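You operate a simulated robot arm through the tools that you are given. There is no shell and no other tool.

You run a simulated robot arm. Do the job below in one go: nothing can be reset, and whatever is moved stays where it is left.

JOB
Stop the pump, then bleed both lines down to zero.
Fine: shut both bleed knobs again once the gauges show zero.

The check looks at the end state, three seconds after you hand in, the way a careful person would. Anything else that was tipped, shoved, dropped, spilled or broken makes it a failure.

ROBOT AND FRAMES
A 7-joint arm with a fingered hand, fixed in place. Base frame: the origin is on the floor under the middle of its stand, x ahead of it, y to its left, z up. Lengths are in mm, angles in rad, forces in N, time in s.
It reaches about 1085 mm from its shoulder. Its first joint turns from -2.897 to 2.897 rad. Payload 3.7 kg.
The TCP is the grasp point between the finger pads, 25 mm short of the fingertips. In the tool frame z runs along the fingers and y along their closing line. The gripper opens to 88 mm; its body begins 29 mm behind the TCP. The gripper is a hand of 5 fingers: y runs from the thumb to the fingers, the wrist lies at [-13, -106, -174] in the tool frame.
Orientation is told as [roll, pitch, yaw] about the base's x, y, z axes, in that order, counted from this pose: with the fingers straight down and the wrist toward the robot, the tool's x, y and z point along [0, 1, 0], [1, 0, 0] and [0, 0, -1] of the base frame.

CONTROLS
- The arm moves only by the tool step_arm. Its argument "commands" is a list of rows, each an object (a shift or turn left out is 0) with "linear": the shift along the tool's x, y, z in mm, a list of three; "rot": the turn, a rotation vector about the tool's x, y, z in rad, a list of three. In form: [{"linear": [dx, dy, dz], "rot": [wx, wy, wz]}, ...]. A call has 1 to 20 rows; each row is the pose to reach, as a shift and turn from the pose commanded when the call began, along the tool's axes at that moment. A row lasts 0.2 s, in which the tool goes at most 50 mm and 0.15 rad; a call with a longer step from one row to the next is refused whole. Where a pose cannot be reached the arm comes as near as it can. A force on the tool above 40 N (or 10 N above the force at the start of the call, whichever is more), or a blocked arm, ends the call early, and 0.2 s more pass. In this call time passes only in rows, and 0.2 s behind the last. The reply holds the time, the measured pose of the TCP, the force on the tool along the base axes, the opening and the grip force, in the units named above and with some noise, with the torque about the TCP (base axes, N m) and any sound that the robot's microphone picked up.
- Cameras (640 x 400 px; columns grow to the right, rows downward): "scene" is fixed at [47.1, 500.1, 1067.4]; the picture's right is [1.00, -0.07, 0.00], its down [-0.04, -0.51, -0.86] and it looks along [0.06, 0.85, -0.52] (base axes); focal length 214 px, centre (320, 200). "wrist" rides on the gripper at [59, -79, -105] in the tool frame; the picture's right is [-0.73, 0.32, -0.61], its down [-0.62, -0.68, 0.38] and it looks along [-0.29, 0.66, 0.70] (tool axes); focal length 234 px, centre (320, 200). There is no depth. A picture from a camera that has moved, and an enlarged one, comes with that camera's place and axes in the base frame and with its lens.
- camera(camera): a new picture of that camera. It takes no simulated time.
- finger_targets(index, middle, ring, little, thumb_bend, thumb_turn): sets how far each is bent, from 0 (flat) to 100 (curled in); at 30 the hand is open as for a grip, at 70 the pads meet at the TCP. One left out holds its place. A second passes; each finger stops where it meets its share of the squeeze, and holds until it gets a number again. It is the only way to open and close the hand. It gives what a move gives, with no picture; readings hold the bend of each and the force on index, middle, ring, little, thumb and palm. thumb_turn goes from beside the hand (0) to across from the fingers (100), as for a grip.
- zoom(camera, box): a new picture of the part [left, top, right, bottom] of that camera's present view, enlarged. It takes no simulated time.
- hand_in(): hands the job in; it is judged then, once.

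Nothing tells you positions but the pictures and the camera data. Unless the task says otherwise, let go and move clear before handing in.

The tools are called after "Emit:" by a JSON object that holds its "name" and its "arguments". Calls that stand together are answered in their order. step_arm: Moves the arm, as the interface text tells. Its arguments: {"type":"object","properties":{"commands":{"type":"array"}},"required":["commands"]} The other tools are called the same way: finger_targets (index, middle, ring, little, thumb_bend, thumb_turn) moves the fingers one by one; camera (camera) takes a picture; zoom (camera, box) takes an enlarged picture of a part of a camera's view; hand_in () hands the job in.

At the start:

```text
clock: 0.0
eef_pos: [325.1, 418.6, 910.5]
orientation: [0.0, -0.001, 0.001]
ft_force: [0.4, 0.0, 0.0]
torque: [0.02, 0.0, 0.0]
width: 87.6
grasp_force: 0.1
shape: jaw
bend: [30.0, 30.0, 30.0, 30.0, 30.0, 98.0]
finger forces: [0.1, 0.0, 0.0, 0.0, 0.0, 0.0]
```

scene: 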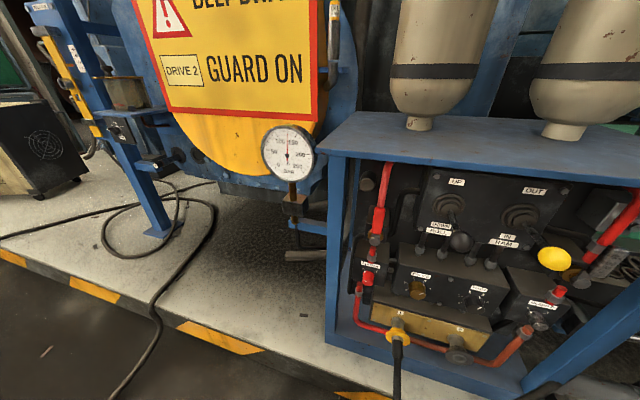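
wrist: 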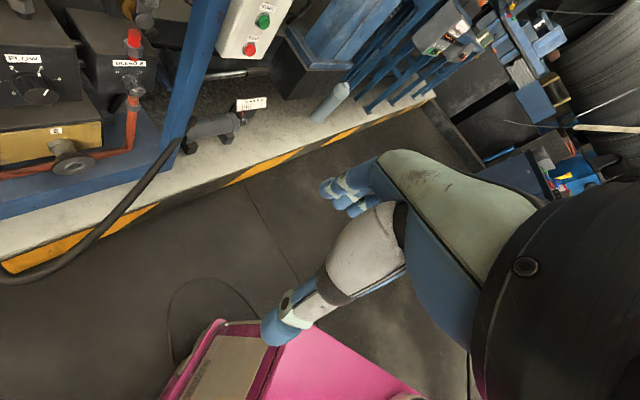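

I see a hydraulic rack with gauges, levers and knobs ahead on the left, and in the wrist view a start/stop box with a green and a red button. I will look closer before moving anything.

Emit:
{"name": "zoom", "arguments": {"camera": "scene", "box": [340, 150, 500, 250]}}

Emit:
{"name": "zoom", "arguments": {"camera": "scene", "box": [480, 150, 640, 250]}}

Emit:
{"name": "zoom", "arguments": {"camera": "scene", "box": [340, 250, 500, 350]}}

Emit:
{"name": "zoom", "arguments": {"camera": "scene", "box": [480, 250, 640, 350]}}

Emit:
{"name": "zoom", "arguments": {"camera": "wrist", "box": [200, 0, 360, 100]}}

Emit:
{"name": "zoom", "arguments": {"camera": "wrist", "box": [0, 0, 200, 190]}}

Emit:
{"name": "zoom", "arguments": {"camera": "scene", "box": [220, 100, 360, 260]}}

Emit:
{"name": "zoom", "arguments": {"camera": "scene", "box": [0, 0, 200, 200]}}

```text
4.00 times, centred on (420, 200) of scene
camera zoom: at [47.1, 500.1, 1067.4], right [1.0, -0.07, 0.0], down [-0.04, -0.51, -0.86], along [0.06, 0.85, -0.52], focal length 858 px, centre (-80, 200)
```

zoom: 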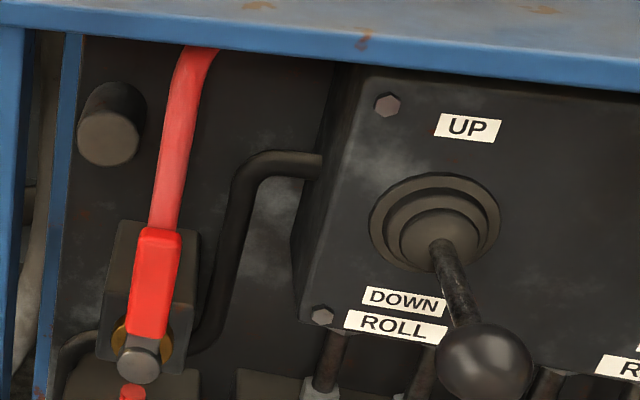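

```text
4.00 times, centred on (560, 200) of scene
camera zoom: at [47.1, 500.1, 1067.4], right [1.0, -0.07, 0.0], down [-0.04, -0.51, -0.86], along [0.06, 0.85, -0.52], focal length 858 px, centre (-640, 200)
```

zoom: 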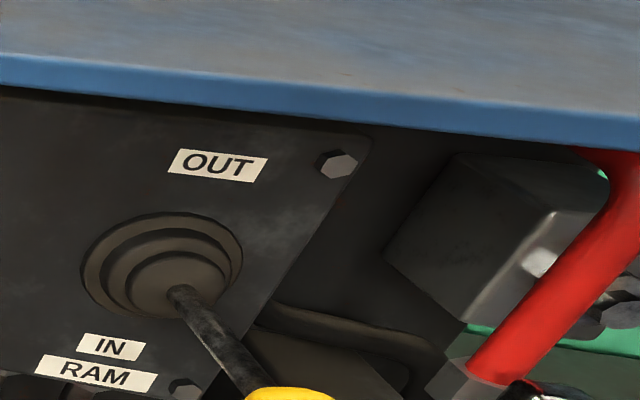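

```text
4.00 times, centred on (420, 300) of scene
camera zoom: at [47.1, 500.1, 1067.4], right [1.0, -0.07, 0.0], down [-0.04, -0.51, -0.86], along [0.06, 0.85, -0.52], focal length 858 px, centre (-80, -200)
```

zoom: 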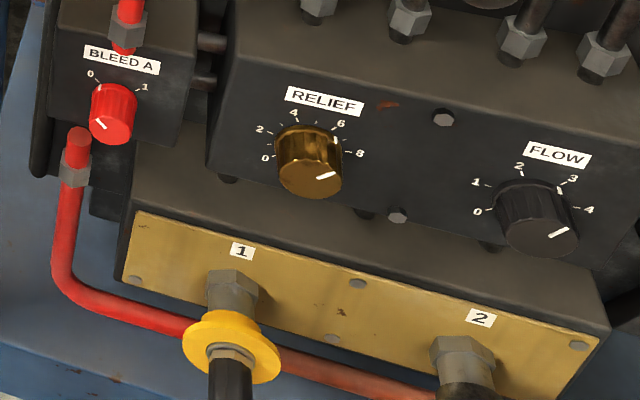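

```text
4.00 times, centred on (560, 300) of scene
camera zoom: at [47.1, 500.1, 1067.4], right [1.0, -0.07, 0.0], down [-0.04, -0.51, -0.86], along [0.06, 0.85, -0.52], focal length 858 px, centre (-640, -200)
```

zoom: 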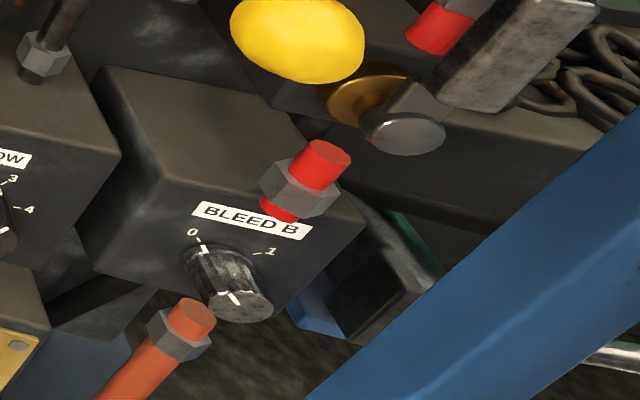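

```text
4.00 times, centred on (280, 50) of wrist
camera zoom: at [246.2, 478.4, 1012.4], right [0.32, -0.73, 0.61], down [-0.68, -0.62, -0.38], along [0.66, -0.29, -0.7], focal length 937 px, centre (480, 800)
```

zoom: 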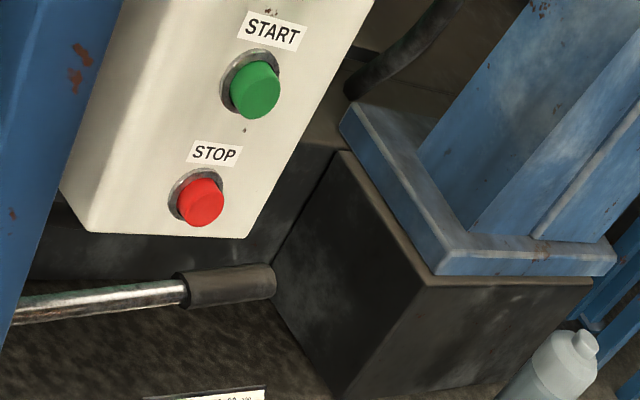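

```text
2.11 times, centred on (100, 95) of wrist
camera zoom: at [246.2, 478.4, 1012.4], right [0.32, -0.73, 0.61], down [-0.68, -0.62, -0.38], along [0.66, -0.29, -0.7], focal length 493 px, centre (783, 421)
```

zoom: 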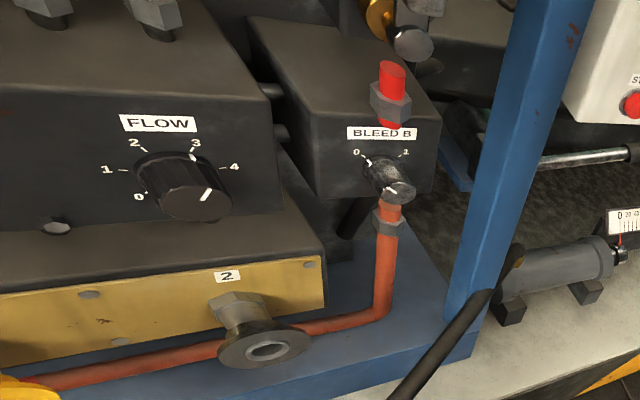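

```text
2.50 times, centred on (290, 180) of scene
camera zoom: at [47.1, 500.1, 1067.4], right [1.0, -0.07, 0.0], down [-0.04, -0.51, -0.86], along [0.06, 0.85, -0.52], focal length 536 px, centre (395, 250)
```

zoom: 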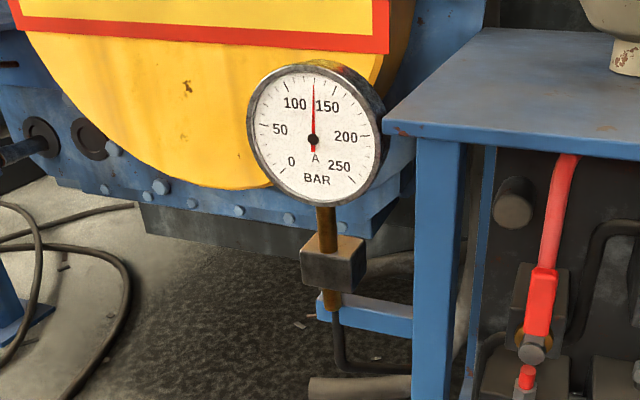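

```text
2.00 times, centred on (100, 100) of scene
camera zoom: at [47.1, 500.1, 1067.4], right [1.0, -0.07, 0.0], down [-0.04, -0.51, -0.86], along [0.06, 0.85, -0.52], focal length 429 px, centre (760, 400)
```

zoom: 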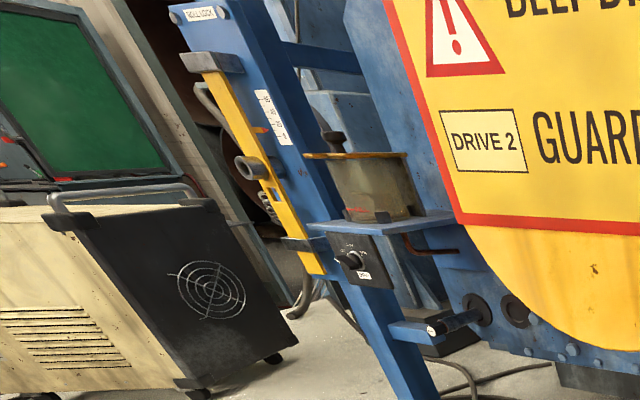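

I see gauge A reading about 130 bar, BLEED A and BLEED B knobs on the rack, and a START/STOP box to the right of the rack; gauge B is not in view yet. I'll take more close-ups before moving.

Emit:
{"name": "zoom", "arguments": {"camera": "scene", "box": [350, 250, 400, 300]}}

Emit:
{"name": "zoom", "arguments": {"camera": "scene", "box": [510, 290, 570, 340]}}

Emit:
{"name": "zoom", "arguments": {"camera": "wrist", "box": [90, 30, 170, 110]}}

Emit:
{"name": "zoom", "arguments": {"camera": "wrist", "box": [180, 80, 340, 180]}}

Emit:
{"name": "zoom", "arguments": {"camera": "wrist", "box": [380, 0, 640, 200]}}

Emit:
{"name": "zoom", "arguments": {"camera": "scene", "box": [560, 100, 640, 200]}}

Emit:
{"name": "zoom", "arguments": {"camera": "wrist", "box": [120, 240, 440, 400]}}

```text
8.00 times, centred on (375, 275) of scene
camera zoom: at [47.1, 500.1, 1067.4], right [1.0, -0.07, 0.0], down [-0.04, -0.51, -0.86], along [0.06, 0.85, -0.52], focal length 1716 px, centre (-120, -400)
```

zoom: 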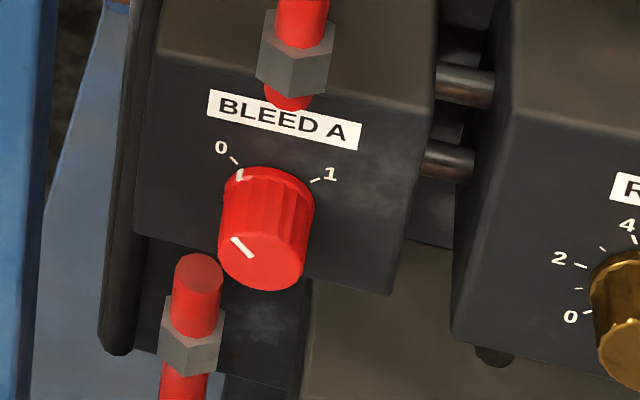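

```text
8.00 times, centred on (540, 315) of scene
camera zoom: at [47.1, 500.1, 1067.4], right [1.0, -0.07, 0.0], down [-0.04, -0.51, -0.86], along [0.06, 0.85, -0.52], focal length 1716 px, centre (-1440, -720)
```

zoom: 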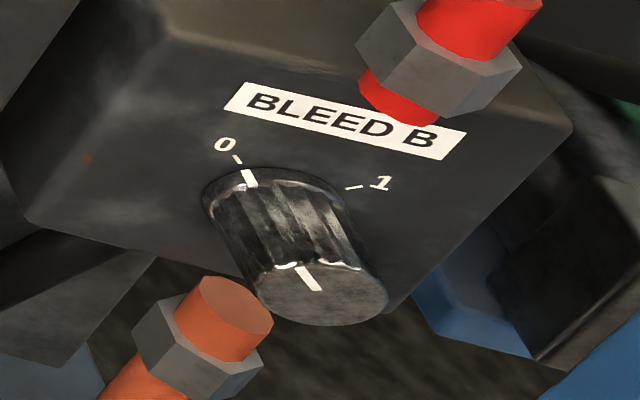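

```text
5.00 times, centred on (130, 70) of wrist
camera zoom: at [246.2, 478.4, 1012.4], right [0.32, -0.73, 0.61], down [-0.68, -0.62, -0.38], along [0.66, -0.29, -0.7], focal length 1171 px, centre (1270, 850)
```

zoom: 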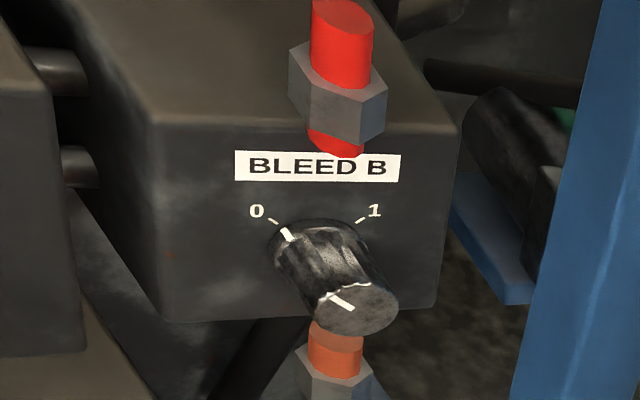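

```text
4.00 times, centred on (260, 130) of wrist
camera zoom: at [246.2, 478.4, 1012.4], right [0.32, -0.73, 0.61], down [-0.68, -0.62, -0.38], along [0.66, -0.29, -0.7], focal length 937 px, centre (560, 480)
```

zoom: 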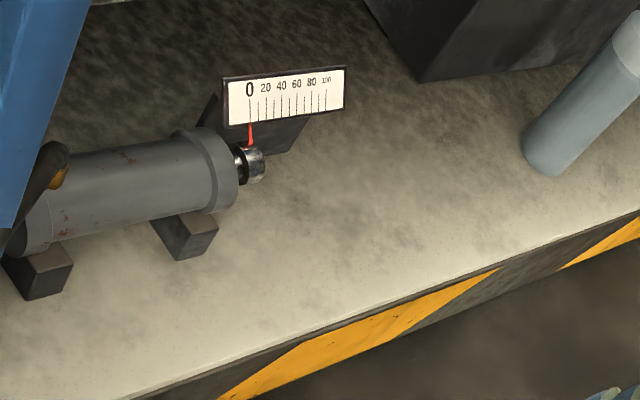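

```text
2.00 times, centred on (510, 100) of wrist
camera zoom: at [246.2, 478.4, 1012.4], right [0.32, -0.73, 0.61], down [-0.68, -0.62, -0.38], along [0.66, -0.29, -0.7], focal length 468 px, centre (-60, 400)
```

zoom: 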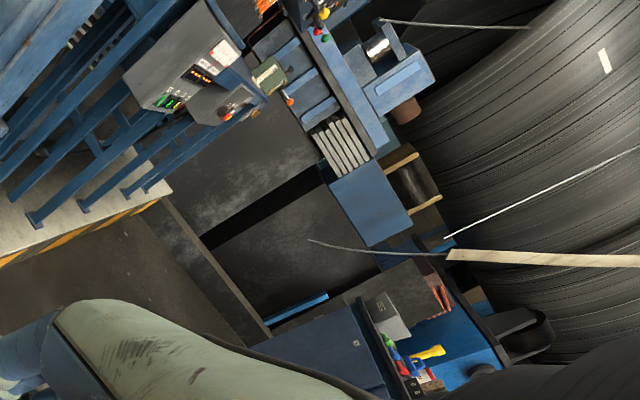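

```text
4.00 times, centred on (600, 150) of scene
camera zoom: at [47.1, 500.1, 1067.4], right [1.0, -0.07, 0.0], down [-0.04, -0.51, -0.86], along [0.06, 0.85, -0.52], focal length 858 px, centre (-800, 400)
```

zoom: 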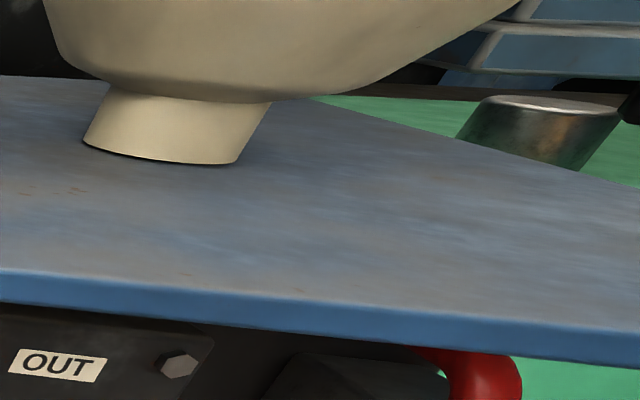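

```text
2.00 times, centred on (280, 320) of wrist
camera zoom: at [246.2, 478.4, 1012.4], right [0.32, -0.73, 0.61], down [-0.68, -0.62, -0.38], along [0.66, -0.29, -0.7], focal length 468 px, centre (400, -40)
```

zoom: 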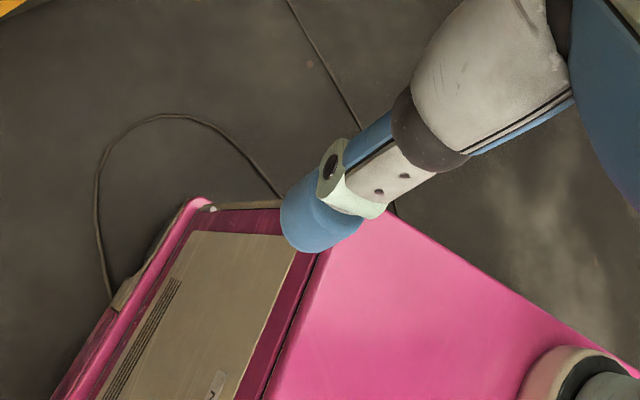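

The BLEED B knob looks to be near [570, 735, 567] on a near-vertical face whose normal points back toward the robot, with 0 at its upper left and 1 at its upper right. I'll tilt the hand toward the rack in small steps to see gauge B and the STOP box better.

Emit:
{"name": "step_arm", "arguments": {"commands": [{"linear": [0, 10, 0], "rot": [0, 0.12, 0]}, {"linear": [0, 20, 0], "rot": [0, 0.24, 0]}, {"linear": [0, 30, 0], "rot": [0, 0.36, 0]}, {"linear": [0, 40, 0], "rot": [0, 0.48, 0]}]}}

Emit:
{"name": "camera", "arguments": {"camera": "wrist"}}

Emit:
{"name": "camera", "arguments": {"camera": "scene"}}

```text
clock: 1.0
eef_pos: [364.8, 418.4, 909.2]
orientation: [0.481, 0.0, 0.001]
ft_force: [0.5, -0.2, 0.8]
torque: [0.0, -0.02, 0.02]
width: 87.6
grasp_force: 0.1
shape: jaw
bend: [30.0, 30.0, 30.0, 30.0, 30.0, 98.0]
finger forces: [0.1, 0.0, 0.0, 0.1, 0.1, 0.0]
```

```text
taken
camera wrist: at [285.9, 422.7, 1028.3], right [0.32, -0.92, 0.2], down [-0.68, -0.38, -0.63], along [0.66, 0.07, -0.75], focal length 234 px, centre (320, 200)
```

wrist: 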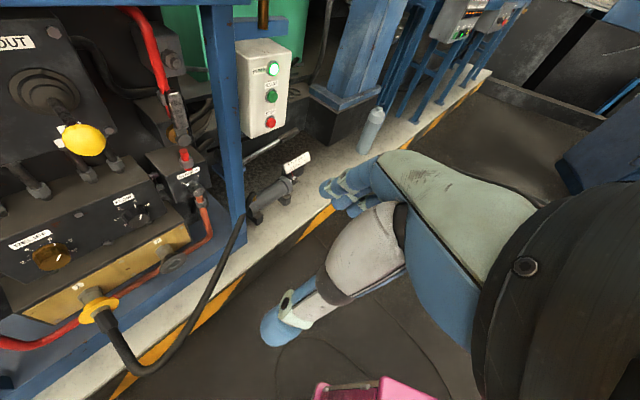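

```text
taken
```

scene: 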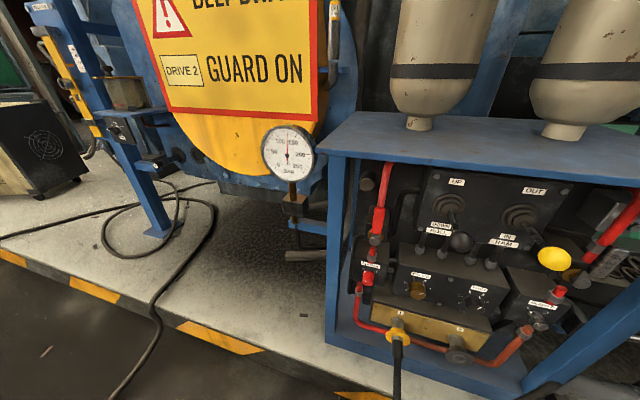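

I see the pump box with a lit lamp, START and STOP, and a brown stem above it that probably carries gauge B. I'll zoom there and keep tilting to bring it into view.

Emit:
{"name": "zoom", "arguments": {"camera": "wrist", "box": [220, 20, 320, 150]}}

Emit:
{"name": "step_arm", "arguments": {"commands": [{"linear": [0, 10, 0], "rot": [0, 0.12, 0]}, {"linear": [0, 20, 0], "rot": [0, 0.24, 0]}, {"linear": [0, 30, 0], "rot": [0, 0.36, 0]}]}}

Emit:
{"name": "camera", "arguments": {"camera": "wrist"}}

```text
3.08 times, centred on (270, 85) of wrist
camera zoom: at [285.9, 422.7, 1028.3], right [0.32, -0.92, 0.2], down [-0.68, -0.38, -0.63], along [0.66, 0.07, -0.75], focal length 720 px, centre (474, 554)
```

zoom: 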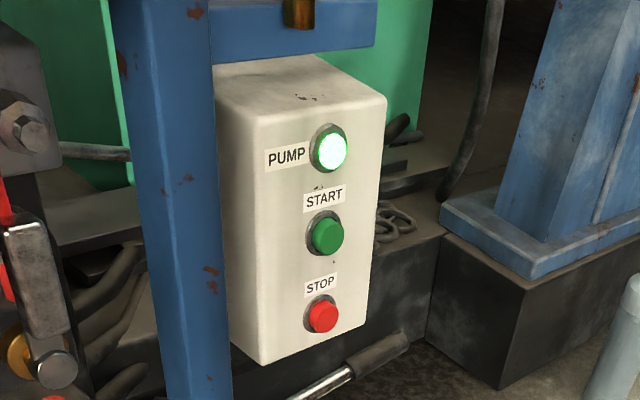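

```text
clock: 1.8
eef_pos: [386.6, 401.1, 930.3]
orientation: [0.753, 0.082, -0.005]
ft_force: [-0.2, 0.2, 0.0]
torque: [-0.01, -0.02, -0.01]
width: 88.0
grasp_force: 0.1
shape: jaw
bend: [30.0, 30.0, 30.0, 30.0, 30.0, 98.0]
finger forces: [0.0, 0.1, 0.1, 0.0, 0.0, 0.0]
out of reach, approached as far as the arm can: row 3
```

```text
taken
camera wrist: at [316.9, 373.5, 1052.1], right [0.31, -0.95, -0.08], down [-0.74, -0.19, -0.65], along [0.6, 0.26, -0.76], focal length 234 px, centre (320, 200)
```

wrist: 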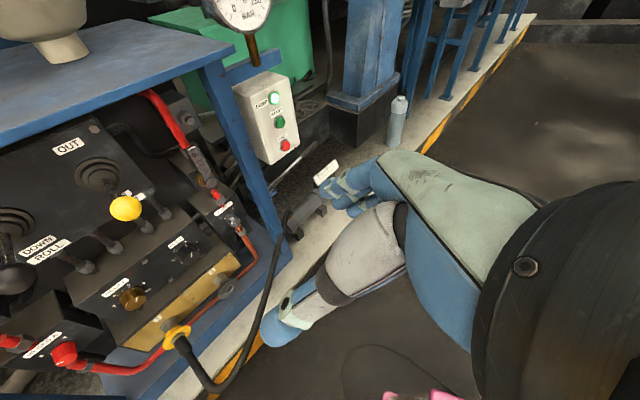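

The arm is close to its limit with the hand so near the base, so the next poses must be further out. I see gauge B above the pump box; I'll zoom in on both.

Emit:
{"name": "zoom", "arguments": {"camera": "wrist", "box": [220, 60, 320, 170]}}

Emit:
{"name": "zoom", "arguments": {"camera": "wrist", "box": [190, 0, 290, 60]}}

Emit:
{"name": "zoom", "arguments": {"camera": "wrist", "box": [160, 120, 280, 240]}}

Emit:
{"name": "zoom", "arguments": {"camera": "wrist", "box": [0, 270, 120, 390]}}

```text
3.64 times, centred on (270, 115) of wrist
camera zoom: at [316.9, 373.5, 1052.1], right [0.31, -0.95, -0.08], down [-0.74, -0.19, -0.65], along [0.6, 0.26, -0.76], focal length 852 px, centre (502, 509)
```

zoom: 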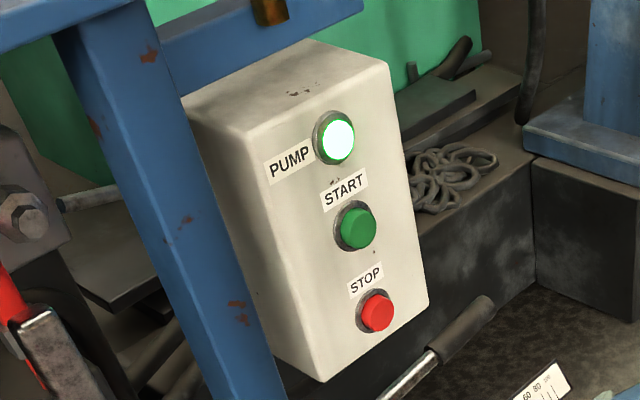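

```text
6.40 times, centred on (240, 30) of wrist
camera zoom: at [316.9, 373.5, 1052.1], right [0.31, -0.95, -0.08], down [-0.74, -0.19, -0.65], along [0.6, 0.26, -0.76], focal length 1499 px, centre (832, 1288)
```

zoom: 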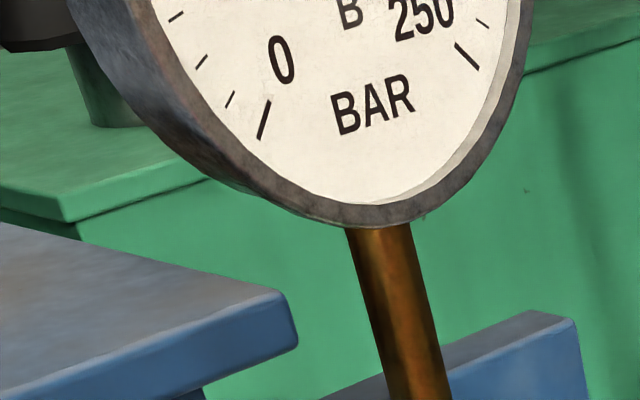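

```text
3.33 times, centred on (220, 180) of wrist
camera zoom: at [316.9, 373.5, 1052.1], right [0.31, -0.95, -0.08], down [-0.74, -0.19, -0.65], along [0.6, 0.26, -0.76], focal length 781 px, centre (653, 267)
```

zoom: 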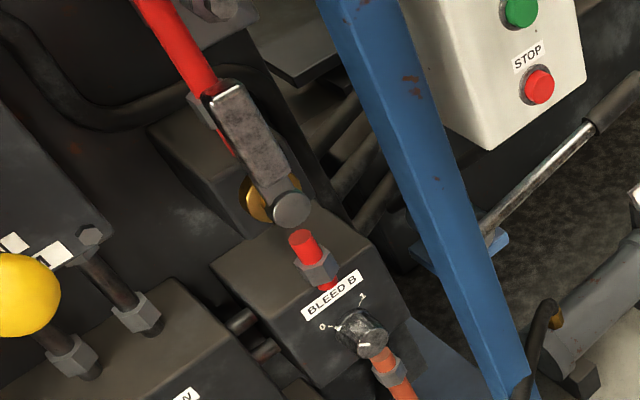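

```text
3.33 times, centred on (60, 330) of wrist
camera zoom: at [316.9, 373.5, 1052.1], right [0.31, -0.95, -0.08], down [-0.74, -0.19, -0.65], along [0.6, 0.26, -0.76], focal length 781 px, centre (1187, -233)
```

zoom: 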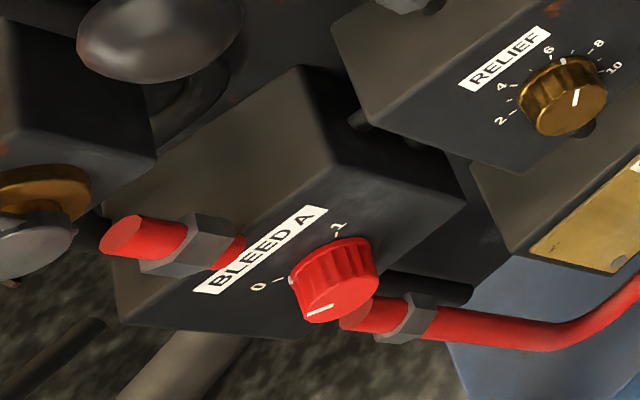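

From several views I place STOP near [758, 645, 686], START 66 mm above it, and the rack face yawed about -22.5°. The BLEED knobs' fronts are near B [577, 739, 552] and A [209, 890, 552], and the yellow RAM lever ball is near [418, 705, 823]. I'll shape the hand for poking in free air and look at it.

Emit:
{"name": "finger_targets", "arguments": {"index": 60, "middle": 100, "ring": 100, "little": 100, "thumb_bend": 30, "thumb_turn": 0}}

Emit:
{"name": "camera", "arguments": {"camera": "wrist"}}

```text
clock: 2.8
eef_pos: [385.9, 401.1, 932.3]
orientation: [0.752, 0.08, -0.003]
ft_force: [0.0, -0.1, -0.2]
torque: [0.01, -0.01, 0.0]
width: 104.9
grasp_force: 0.1
shape: fingers
bend: [60.0, 100.0, 100.0, 100.0, 30.0, 0.0]
finger forces: [0.1, 0.1, 0.0, 0.1, 0.1, 0.0]
```

```text
taken
camera wrist: at [316.6, 373.1, 1052.8], right [0.31, -0.95, -0.08], down [-0.74, -0.19, -0.65], along [0.6, 0.26, -0.76], focal length 234 px, centre (320, 200)
```

wrist: 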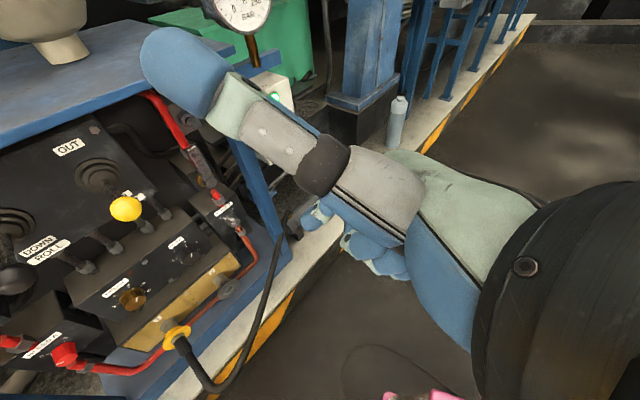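

The thumb sits on the tool +x side (index side) and now blocks the view. I'll put it back across and see where the index tip lies.

Emit:
{"name": "finger_targets", "arguments": {"index": 60, "thumb_bend": 30, "thumb_turn": 98}}

Emit:
{"name": "zoom", "arguments": {"camera": "wrist", "box": [200, 120, 520, 400]}}

```text
clock: 3.8
eef_pos: [385.8, 401.2, 931.4]
orientation: [0.752, 0.081, -0.004]
ft_force: [-0.1, -0.4, 0.2]
torque: [0.0, 0.01, 0.0]
width: 52.7
grasp_force: 0.1
shape: fingers
bend: [60.0, 100.0, 100.0, 100.0, 30.0, 95.0]
finger forces: [0.0, 0.0, 0.1, 0.1, 0.0, 0.0]
```

```text
1.43 times, centred on (360, 260) of wrist
camera zoom: at [316.6, 373.1, 1052.8], right [0.31, -0.95, -0.08], down [-0.74, -0.19, -0.65], along [0.6, 0.26, -0.76], focal length 334 px, centre (263, 114)
```

zoom: 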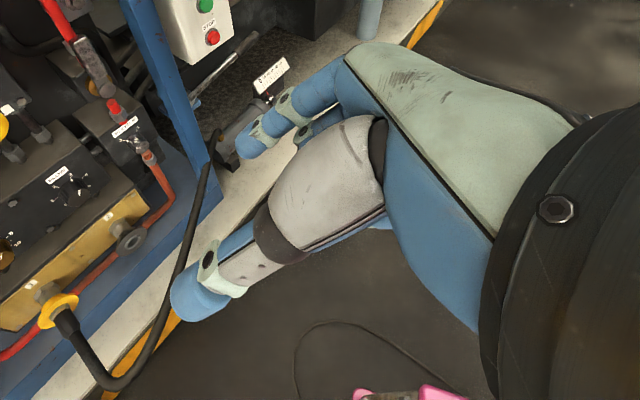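

The index tip appears near tool [7, 18, 25] at bend 60, so index and middle straddle the TCP and face the thumb. I'll curl the thumb back so that the index alone leads.

Emit:
{"name": "finger_targets", "arguments": {"index": 65, "thumb_bend": 100}}

Emit:
{"name": "zoom", "arguments": {"camera": "wrist", "box": [200, 120, 520, 400]}}

```text
clock: 4.8
eef_pos: [386.2, 401.1, 930.2]
orientation: [0.753, 0.079, -0.003]
ft_force: [-0.1, 0.1, 0.9]
torque: [0.03, 0.0, 0.01]
width: 4.0
grasp_force: 0.1
shape: fingers
bend: [55.0, 100.0, 100.0, 100.0, 88.0, 100.0]
finger forces: [0.0, 0.1, 0.1, 0.1, 0.0, 0.0]
```

```text
1.43 times, centred on (360, 260) of wrist
camera zoom: at [316.6, 373.1, 1052.8], right [0.31, -0.95, -0.08], down [-0.74, -0.19, -0.65], along [0.6, 0.26, -0.76], focal length 334 px, centre (263, 114)
```

zoom: 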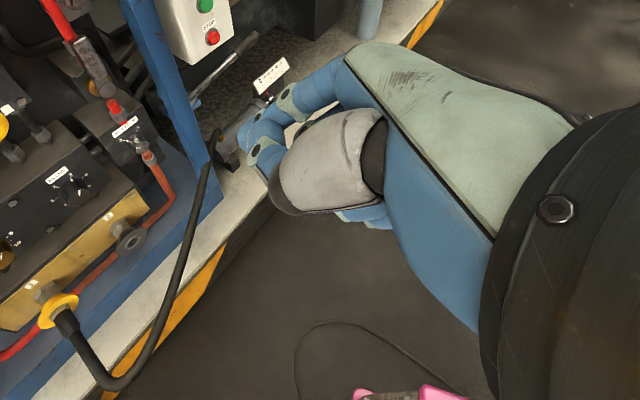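

The thumb and index jam each other in that shape. I'll open the index further so that it stands clear ahead of the curled thumb.

Emit:
{"name": "finger_targets", "arguments": {"index": 35, "thumb_bend": 100}}

Emit:
{"name": "zoom", "arguments": {"camera": "wrist", "box": [200, 120, 520, 400]}}

```text
clock: 5.8
eef_pos: [385.8, 401.7, 931.5]
orientation: [0.752, 0.08, -0.002]
ft_force: [0.4, 1.1, 1.0]
torque: [0.02, -0.01, -0.02]
width: 17.6
grasp_force: 0.1
shape: fingers
bend: [34.0, 100.0, 100.0, 100.0, 97.0, 100.0]
finger forces: [0.1, 0.1, 0.0, 0.1, 0.0, 0.0]
```

```text
1.43 times, centred on (360, 260) of wrist
camera zoom: at [316.6, 373.1, 1052.8], right [0.31, -0.95, -0.08], down [-0.74, -0.19, -0.65], along [0.6, 0.26, -0.76], focal length 334 px, centre (263, 114)
```

zoom: 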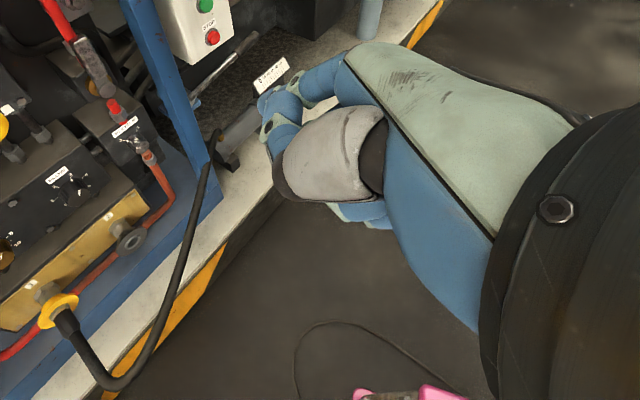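

The extended index is still short of a clean pointer, so I'll use a three-finger beak (index, middle, thumb meeting at the TCP, ring and little curled), with tips 25 mm past the TCP. First I open it, then close it.

Emit:
{"name": "finger_targets", "arguments": {"index": 40, "middle": 40, "thumb_bend": 40, "thumb_turn": 98}}

Emit:
{"name": "finger_targets", "arguments": {"index": 68, "middle": 68, "thumb_bend": 68}}

Emit:
{"name": "zoom", "arguments": {"camera": "wrist", "box": [200, 120, 520, 400]}}

```text
clock: 6.8
eef_pos: [384.8, 401.1, 931.9]
orientation: [0.753, 0.081, -0.003]
ft_force: [-0.3, -0.6, 0.0]
torque: [0.0, -0.03, -0.04]
width: 63.3
grasp_force: 0.1
shape: fingers
bend: [40.0, 40.0, 100.0, 100.0, 40.0, 97.0]
finger forces: [0.0, 0.1, 0.0, 0.0, 0.0, 0.1]
```

```text
clock: 7.8
eef_pos: [385.7, 401.9, 931.8]
orientation: [0.752, 0.081, -0.003]
ft_force: [-0.9, 0.7, 0.0]
torque: [-0.02, -0.01, 0.0]
width: 2.9
grasp_force: 0.1
shape: fingers
bend: [68.0, 68.0, 100.0, 100.0, 68.0, 100.0]
finger forces: [0.0, 0.1, 0.1, 0.0, 0.1, 0.1]
```

```text
1.43 times, centred on (360, 260) of wrist
camera zoom: at [316.6, 373.1, 1052.8], right [0.31, -0.95, -0.08], down [-0.74, -0.19, -0.65], along [0.6, 0.26, -0.76], focal length 334 px, centre (263, 114)
```

zoom: 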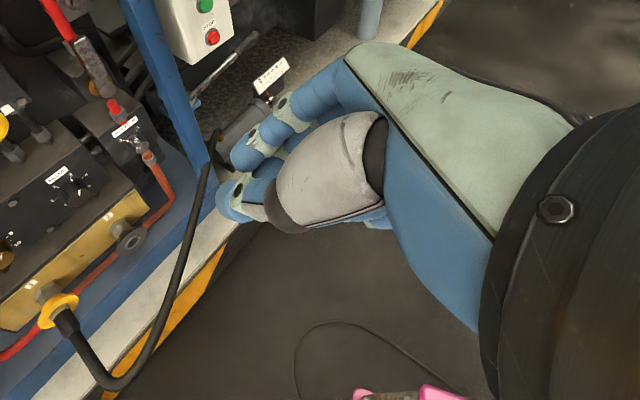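

The beak looks clean, with its tip about where expected. Next I move out and down in free space, staying more than 130 mm in front of the levers.

Emit:
{"name": "step_arm", "arguments": {"commands": [{"linear": [-10, 30, 21]}, {"linear": [-22, 64, 45]}, {"linear": [-34, 98, 69]}, {"linear": [-46, 132, 93]}, {"linear": [-58, 166, 117]}, {"linear": [-70, 200, 141]}, {"linear": [-81, 234, 165]}]}}

Emit:
{"name": "camera", "arguments": {"camera": "wrist"}}

Emit:
{"name": "camera", "arguments": {"camera": "scene"}}

```text
clock: 9.4
eef_pos: [630.0, 487.4, 744.4]
orientation: [0.84, -0.015, -0.001]
ft_force: [-0.4, 0.5, -4.1]
torque: [0.24, -0.09, -0.03]
width: 2.3
grasp_force: 0.0
shape: fingers
bend: [68.0, 68.0, 100.0, 100.0, 68.0, 100.0]
finger forces: [0.0, 0.0, 0.0, 0.0, 0.0, 0.1]
out of reach, approached as far as the arm can: row 1, 2, 3, 4
```

```text
taken
camera wrist: at [549.5, 449.3, 855.4], right [0.32, -0.94, -0.13], down [-0.67, -0.13, -0.73], along [0.67, 0.32, -0.67], focal length 234 px, centre (320, 200)
```

wrist: 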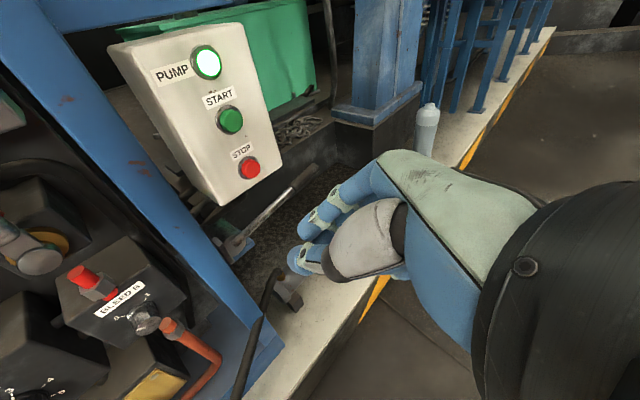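

```text
taken
```

scene: 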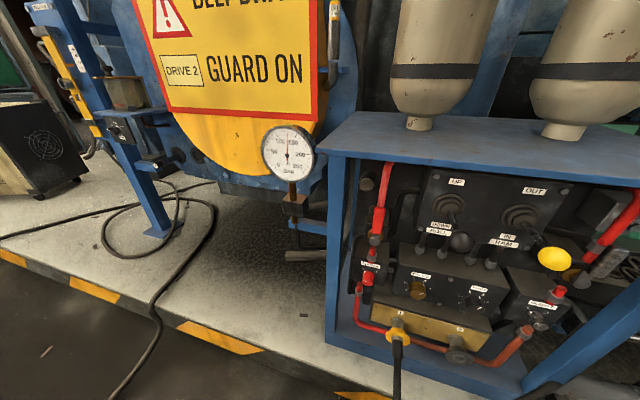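

The arm tracks well, and this view confirms STOP near [760, 646, 685]. Next I bring the fingers to horizontal while moving to about 80 mm in front of the button.

Emit:
{"name": "step_arm", "arguments": {"commands": [{"linear": [0, 12, 10], "rot": [0, 0.105, 0]}, {"linear": [-1, 24, 22], "rot": [0, 0.21, 0]}, {"linear": [-1, 36, 34], "rot": [0, 0.315, 0]}, {"linear": [-1, 48, 45], "rot": [0, 0.42, 0]}, {"linear": [-2, 60, 56], "rot": [0, 0.525, 0]}, {"linear": [-2, 72, 67], "rot": [0, 0.63, 0]}, {"linear": [-3, 80, 76], "rot": [0, 0.731, 0]}]}}

Emit:
{"name": "camera", "arguments": {"camera": "wrist"}}

```text
clock: 11.0
eef_pos: [736.3, 549.5, 826.6]
orientation: [1.43, 0.111, 0.017]
ft_force: [-0.8, 1.4, 0.3]
torque: [-0.05, 0.01, -0.04]
width: 2.6
grasp_force: 0.0
shape: fingers
bend: [68.0, 68.0, 100.0, 100.0, 68.0, 100.0]
finger forces: [0.1, 0.0, 0.1, 0.0, 0.0, 0.1]
out of reach, approached as far as the arm can: row 4, 5, 6, 7
```

```text
taken
camera wrist: at [667.5, 452.7, 905.8], right [0.26, -0.7, -0.67], down [-0.76, 0.28, -0.59], along [0.6, 0.66, -0.46], focal length 234 px, centre (320, 200)
```

wrist: 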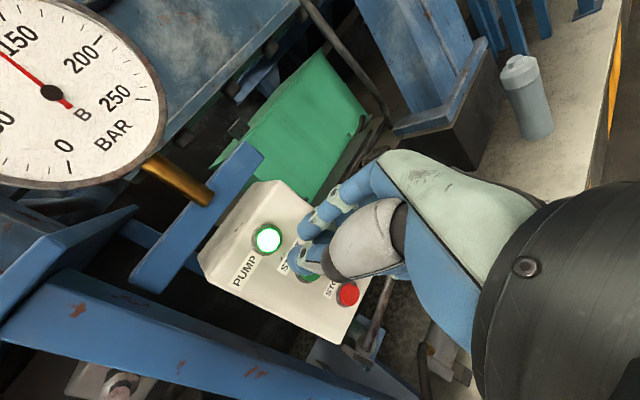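

The arm ran out of reach with the hand level and the wrist on the left: it drifted up to z 827, but still touches nothing. I'll reverse that motion back to the earlier free pose and then try the twist that puts the wrist above the fingers.

Emit:
{"name": "step_arm", "arguments": {"commands": [{"linear": [8, -12, -8], "rot": [0, -0.105, 0]}, {"linear": [16, -24, -16], "rot": [0, -0.21, 0]}, {"linear": [24, -36, -24], "rot": [0, -0.315, 0]}, {"linear": [32, -48, -32], "rot": [0, -0.42, 0]}, {"linear": [40, -60, -40], "rot": [0, -0.525, 0]}, {"linear": [48, -72, -48], "rot": [0, -0.63, 0]}, {"linear": [53, -80, -55], "rot": [0, -0.731, 0]}]}}

Emit:
{"name": "camera", "arguments": {"camera": "wrist"}}

```text
clock: 12.6
eef_pos: [665.3, 501.6, 892.0]
orientation: [0.698, 0.113, 0.015]
ft_force: [0.8, 0.5, -0.1]
torque: [-0.01, 0.02, 0.02]
width: 2.6
grasp_force: 0.0
shape: fingers
bend: [68.0, 68.0, 100.0, 100.0, 68.0, 100.0]
finger forces: [0.1, 0.0, 0.1, 0.0, 0.0, 0.0]
```

```text
taken
camera wrist: at [600.3, 478.0, 1016.7], right [0.33, -0.94, -0.04], down [-0.75, -0.24, -0.61], along [0.57, 0.23, -0.79], focal length 234 px, centre (320, 200)
```

wrist: 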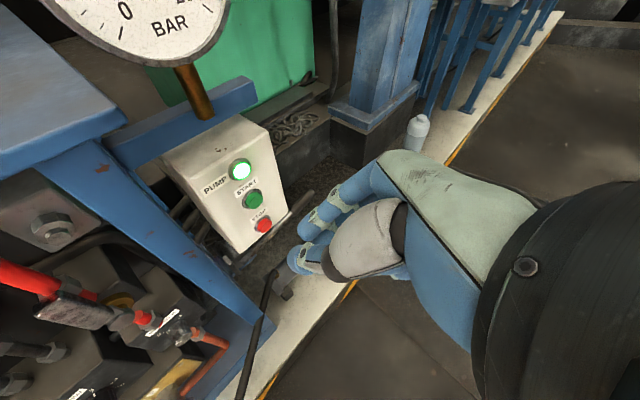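

The hand is clear in free air at z 892. I'll back off from the rack to a roomier spot before testing the twist.

Emit:
{"name": "step_arm", "arguments": {"commands": [{"linear": [-30, -23, 8]}, {"linear": [-61, -47, 16]}, {"linear": [-91, -70, 24]}, {"linear": [-121, -94, 33]}]}}

Emit:
{"name": "step_arm", "arguments": {"commands": [{"rot": [0, 0, 0.15]}, {"rot": [0, 0, 0.3]}, {"rot": [0, 0, 0.45]}, {"rot": [0, 0, 0.6]}]}}

Emit:
{"name": "camera", "arguments": {"camera": "wrist"}}

```text
clock: 13.6
eef_pos: [561.1, 428.8, 800.7]
orientation: [0.698, 0.113, 0.017]
ft_force: [0.3, 0.2, -0.1]
torque: [0.01, 0.01, 0.02]
width: 2.6
grasp_force: 0.0
shape: fingers
bend: [68.0, 68.0, 100.0, 100.0, 68.0, 100.0]
finger forces: [0.0, 0.0, 0.0, 0.0, 0.0, 0.0]
```

```text
clock: 14.6
eef_pos: [560.8, 428.4, 801.4]
orientation: [0.55, 0.471, -0.492]
ft_force: [-0.4, 0.0, 0.1]
torque: [0.01, -0.01, 0.02]
width: 2.3
grasp_force: 0.0
shape: fingers
bend: [68.0, 68.0, 100.0, 100.0, 68.0, 100.0]
finger forces: [0.0, 0.1, 0.1, 0.0, 0.1, 0.0]
```

```text
taken
camera wrist: at [544.9, 432.2, 942.2], right [-0.13, -0.99, -0.02], down [-0.95, 0.13, -0.27], along [0.27, -0.02, -0.96], focal length 234 px, centre (320, 200)
```

wrist: 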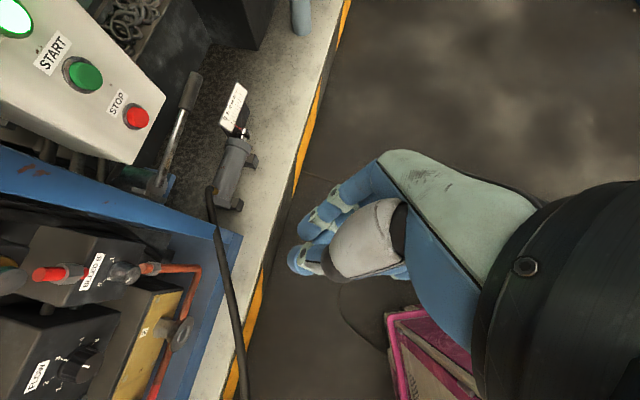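

The twist works here. Next I rotate toward fingers level with the wrist up and to the left, moving outward in two checked halves.

Emit:
{"name": "step_arm", "arguments": {"commands": [{"linear": [10, 12, 12], "rot": [0.029, 0.119, 0.0305]}, {"linear": [20, 25, 24], "rot": [0.058, 0.238, 0.061]}, {"linear": [30, 37, 36], "rot": [0.087, 0.357, 0.0915]}, {"linear": [40, 50, 48], "rot": [0.116, 0.476, 0.122]}]}}

```text
clock: 15.8
eef_pos: [670.6, 425.8, 758.3]
orientation: [1.026, 0.637, -0.589]
ft_force: [-0.2, 0.7, 1.0]
torque: [-0.02, 0.03, -0.07]
width: 2.6
grasp_force: 0.1
shape: fingers
bend: [68.0, 68.0, 100.0, 100.0, 68.0, 100.0]
finger forces: [0.1, 0.0, 0.1, 0.1, 0.0, 0.0]
out of reach, approached as far as the arm can: row 1, 2
stopped in row 4: the arm was blocked; the commanded pose is now the measured one
```

The arm says it was blocked partway, with almost no force on the hand. I'll look before doing anything else.

Emit:
{"name": "camera", "arguments": {"camera": "wrist"}}

Emit:
{"name": "camera", "arguments": {"camera": "scene"}}

```text
taken
camera wrist: at [635.7, 378.0, 887.9], right [-0.43, -0.79, -0.44], down [-0.81, 0.55, -0.18], along [0.38, 0.28, -0.88], focal length 234 px, centre (320, 200)
```

wrist: 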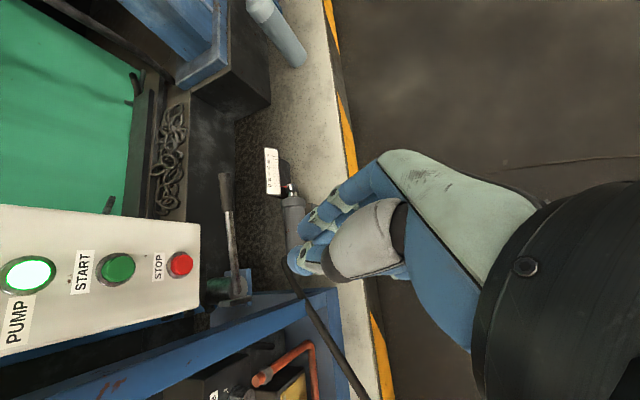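

```text
taken
```

scene: 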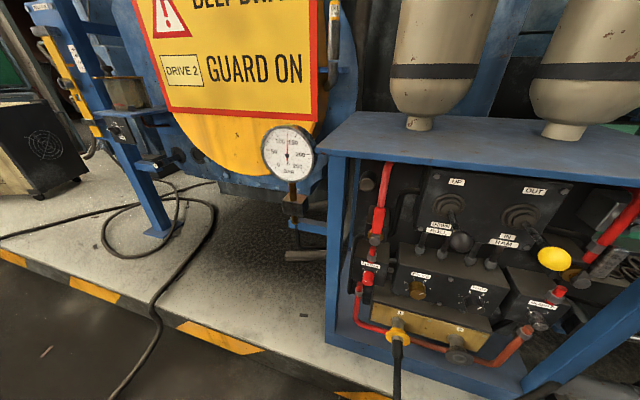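

Nothing seems touched, and the hand already points nearly into the panel (about 25° down), which is good enough for pressing. I'll move in toward STOP at this orientation and stop about 60 mm short.

Emit:
{"name": "step_arm", "arguments": {"commands": [{"linear": [4, 3, 33]}, {"linear": [8, 6, 66]}, {"linear": [13, 9, 99]}, {"linear": [17, 12, 132]}, {"linear": [21, 14, 166]}]}}

Emit:
{"name": "camera", "arguments": {"camera": "wrist"}}

```text
clock: 17.0
eef_pos: [727.6, 569.6, 696.0]
orientation: [1.024, 0.638, -0.59]
ft_force: [-0.6, 0.1, 0.5]
torque: [0.0, -0.01, -0.01]
width: 2.6
grasp_force: 0.0
shape: fingers
bend: [68.0, 68.0, 100.0, 100.0, 68.0, 100.0]
finger forces: [0.1, 0.0, 0.0, 0.0, 0.1, 0.0]
```

```text
taken
camera wrist: at [694.1, 522.5, 825.0], right [-0.43, -0.79, -0.44], down [-0.82, 0.55, -0.18], along [0.38, 0.28, -0.88], focal length 234 px, centre (320, 200)
```

wrist: 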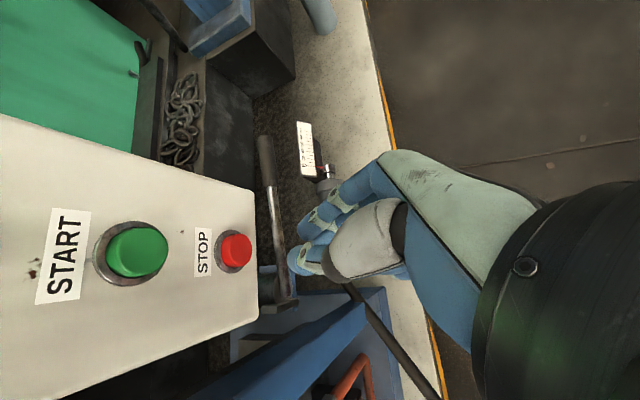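

STOP resolves to about [757, 644, 688] and the beak tip is about 57 mm straight in front of it. I'll close most of that gap and check again.

Emit:
{"name": "step_arm", "arguments": {"commands": [{"linear": [7, -2, 13]}, {"linear": [14, -5, 27]}, {"linear": [21, -7, 40]}]}}

Emit:
{"name": "zoom", "arguments": {"camera": "wrist", "box": [180, 150, 400, 320]}}

```text
clock: 17.8
eef_pos: [747.5, 613.5, 696.9]
orientation: [1.025, 0.639, -0.589]
ft_force: [-0.5, 0.1, 0.3]
torque: [-0.01, -0.02, -0.04]
width: 2.4
grasp_force: 0.0
shape: fingers
bend: [68.0, 68.0, 100.0, 100.0, 68.0, 100.0]
finger forces: [0.0, 0.0, 0.0, 0.0, 0.0, 0.0]
```

```text
2.35 times, centred on (290, 235) of wrist
camera zoom: at [714.0, 564.7, 827.0], right [-0.43, -0.79, -0.44], down [-0.82, 0.55, -0.18], along [0.38, 0.28, -0.88], focal length 551 px, centre (391, 118)
```

zoom: 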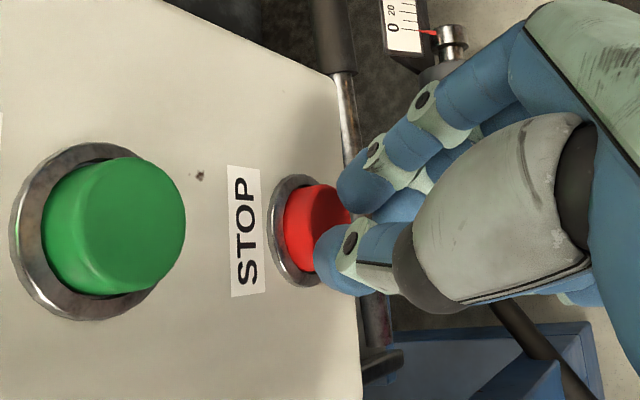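

The beak is right in front of STOP, between the index and the thumb tips. I press straight in slowly along the panel normal.

Emit:
{"name": "step_arm", "arguments": {"commands": [{"linear": [1.6, -0.6, 3.6]}, {"linear": [3.3, -1.3, 7.2]}, {"linear": [4.9, -1.9, 10.8]}]}}

Emit:
{"name": "camera", "arguments": {"camera": "wrist"}}

```text
clock: 18.6
eef_pos: [753.4, 621.5, 696.7]
orientation: [1.022, 0.639, -0.592]
ft_force: [-7.7, -17.2, 2.2]
torque: [-0.09, 0.03, -0.06]
width: 2.2
grasp_force: 9.8
shape: fingers
bend: [69.0, 68.0, 100.0, 100.0, 67.0, 100.0]
finger forces: [14.1, 0.0, 0.0, 0.0, 5.6, 0.1]
heard: click
```

```text
taken
camera wrist: at [719.3, 574.2, 826.3], right [-0.43, -0.79, -0.44], down [-0.82, 0.55, -0.18], along [0.38, 0.28, -0.88], focal length 234 px, centre (320, 200)
```

wrist: 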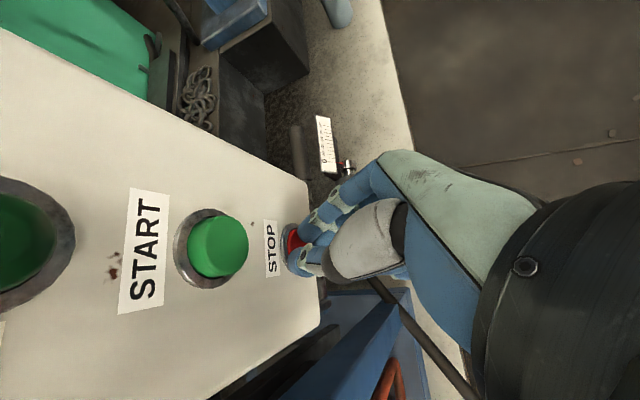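

I heard a click and the PUMP lamp is now dark, so the pump is stopped. I'll withdraw straight back.

Emit:
{"name": "step_arm", "arguments": {"commands": [{"linear": [-8, 3, -18]}, {"linear": [-20, 8, -45]}, {"linear": [-33, 13, -72]}, {"linear": [-49, 19, -108]}]}}

Emit:
{"name": "camera", "arguments": {"camera": "wrist"}}

Emit:
{"name": "zoom", "arguments": {"camera": "scene", "box": [250, 115, 330, 195]}}

```text
clock: 19.6
eef_pos: [706.7, 512.9, 695.3]
orientation: [1.025, 0.64, -0.586]
ft_force: [-0.1, -0.4, -0.7]
torque: [0.01, 0.03, -0.01]
width: 2.4
grasp_force: 0.0
shape: fingers
bend: [68.0, 68.0, 100.0, 100.0, 68.0, 100.0]
finger forces: [0.0, 0.0, 0.0, 0.1, 0.0, 0.0]
```

```text
taken
camera wrist: at [673.7, 464.6, 825.6], right [-0.43, -0.79, -0.44], down [-0.82, 0.55, -0.18], along [0.38, 0.28, -0.88], focal length 234 px, centre (320, 200)
```

wrist: 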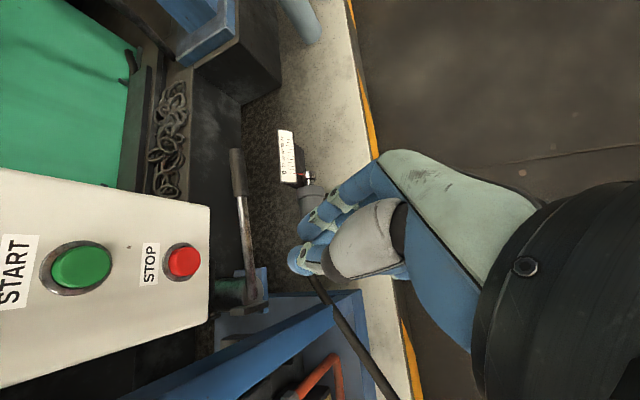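

```text
5.00 times, centred on (290, 155) of scene
camera zoom: at [47.1, 500.1, 1067.4], right [1.0, -0.07, 0.0], down [-0.04, -0.51, -0.86], along [0.06, 0.85, -0.52], focal length 1072 px, centre (470, 425)
```

zoom: 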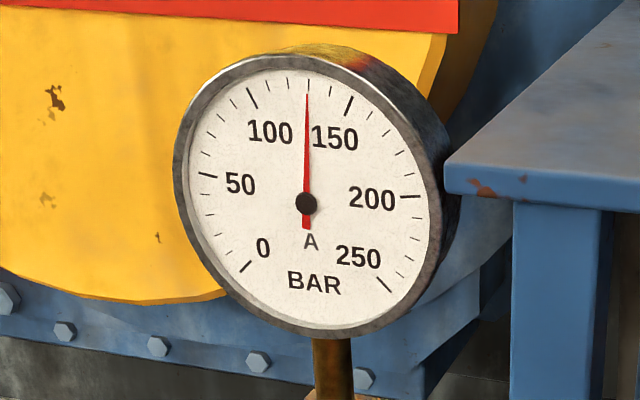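

Gauge A still holds about 125 bar, as expected with the pump off. Next I move to about 100 mm in front of the BLEED B knob, keeping the same orientation and away from the rack front.

Emit:
{"name": "step_arm", "arguments": {"commands": [{"linear": [-29, -12, 17]}, {"linear": [-59, -24, 34]}, {"linear": [-88, -36, 51]}, {"linear": [-117, -48, 68]}, {"linear": [-147, -61, 85]}, {"linear": [-176, -73, 102]}, {"linear": [-205, -85, 119]}]}}

Emit:
{"name": "camera", "arguments": {"camera": "wrist"}}

Emit:
{"name": "camera", "arguments": {"camera": "scene"}}

```text
clock: 21.2
eef_pos: [529.3, 623.5, 557.7]
orientation: [1.025, 0.639, -0.588]
ft_force: [-0.8, 0.8, 0.0]
torque: [0.01, -0.02, 0.02]
width: 2.6
grasp_force: 0.1
shape: fingers
bend: [68.0, 68.0, 100.0, 100.0, 68.0, 100.0]
finger forces: [0.1, 0.0, 0.1, 0.0, 0.0, 0.0]
```

```text
taken
camera wrist: at [496.1, 575.3, 688.1], right [-0.43, -0.79, -0.44], down [-0.82, 0.55, -0.18], along [0.38, 0.28, -0.88], focal length 234 px, centre (320, 200)
```

wrist: 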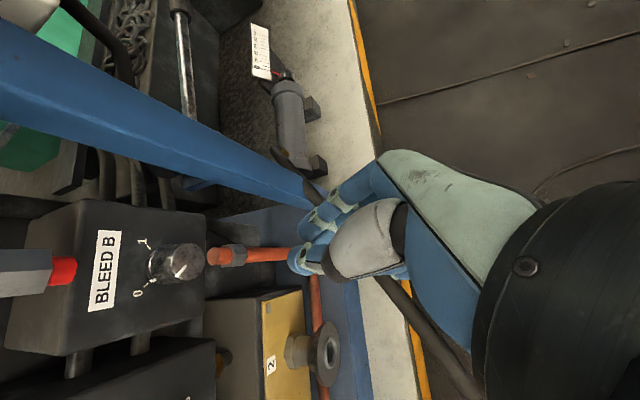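

```text
taken
```

scene: 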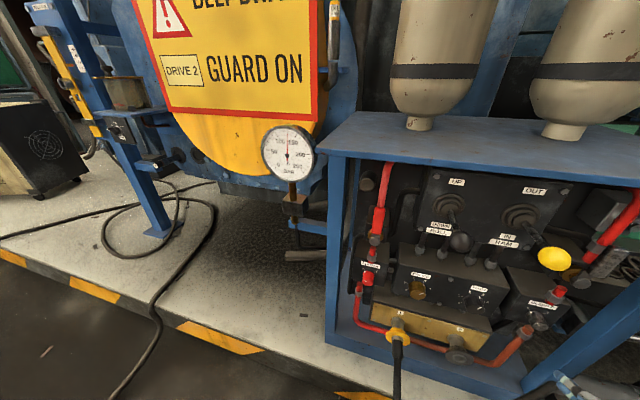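

I'm in front of BLEED B with the knob in view at left. I'll zoom in to fix its position.

Emit:
{"name": "zoom", "arguments": {"camera": "wrist", "box": [60, 190, 260, 330]}}

```text
2.86 times, centred on (160, 260) of wrist
camera zoom: at [496.1, 575.3, 688.1], right [-0.43, -0.79, -0.44], down [-0.82, 0.55, -0.18], along [0.38, 0.28, -0.88], focal length 669 px, centre (777, 29)
```

zoom: 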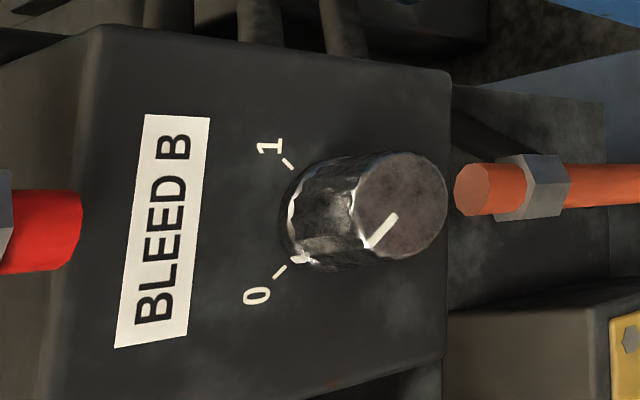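

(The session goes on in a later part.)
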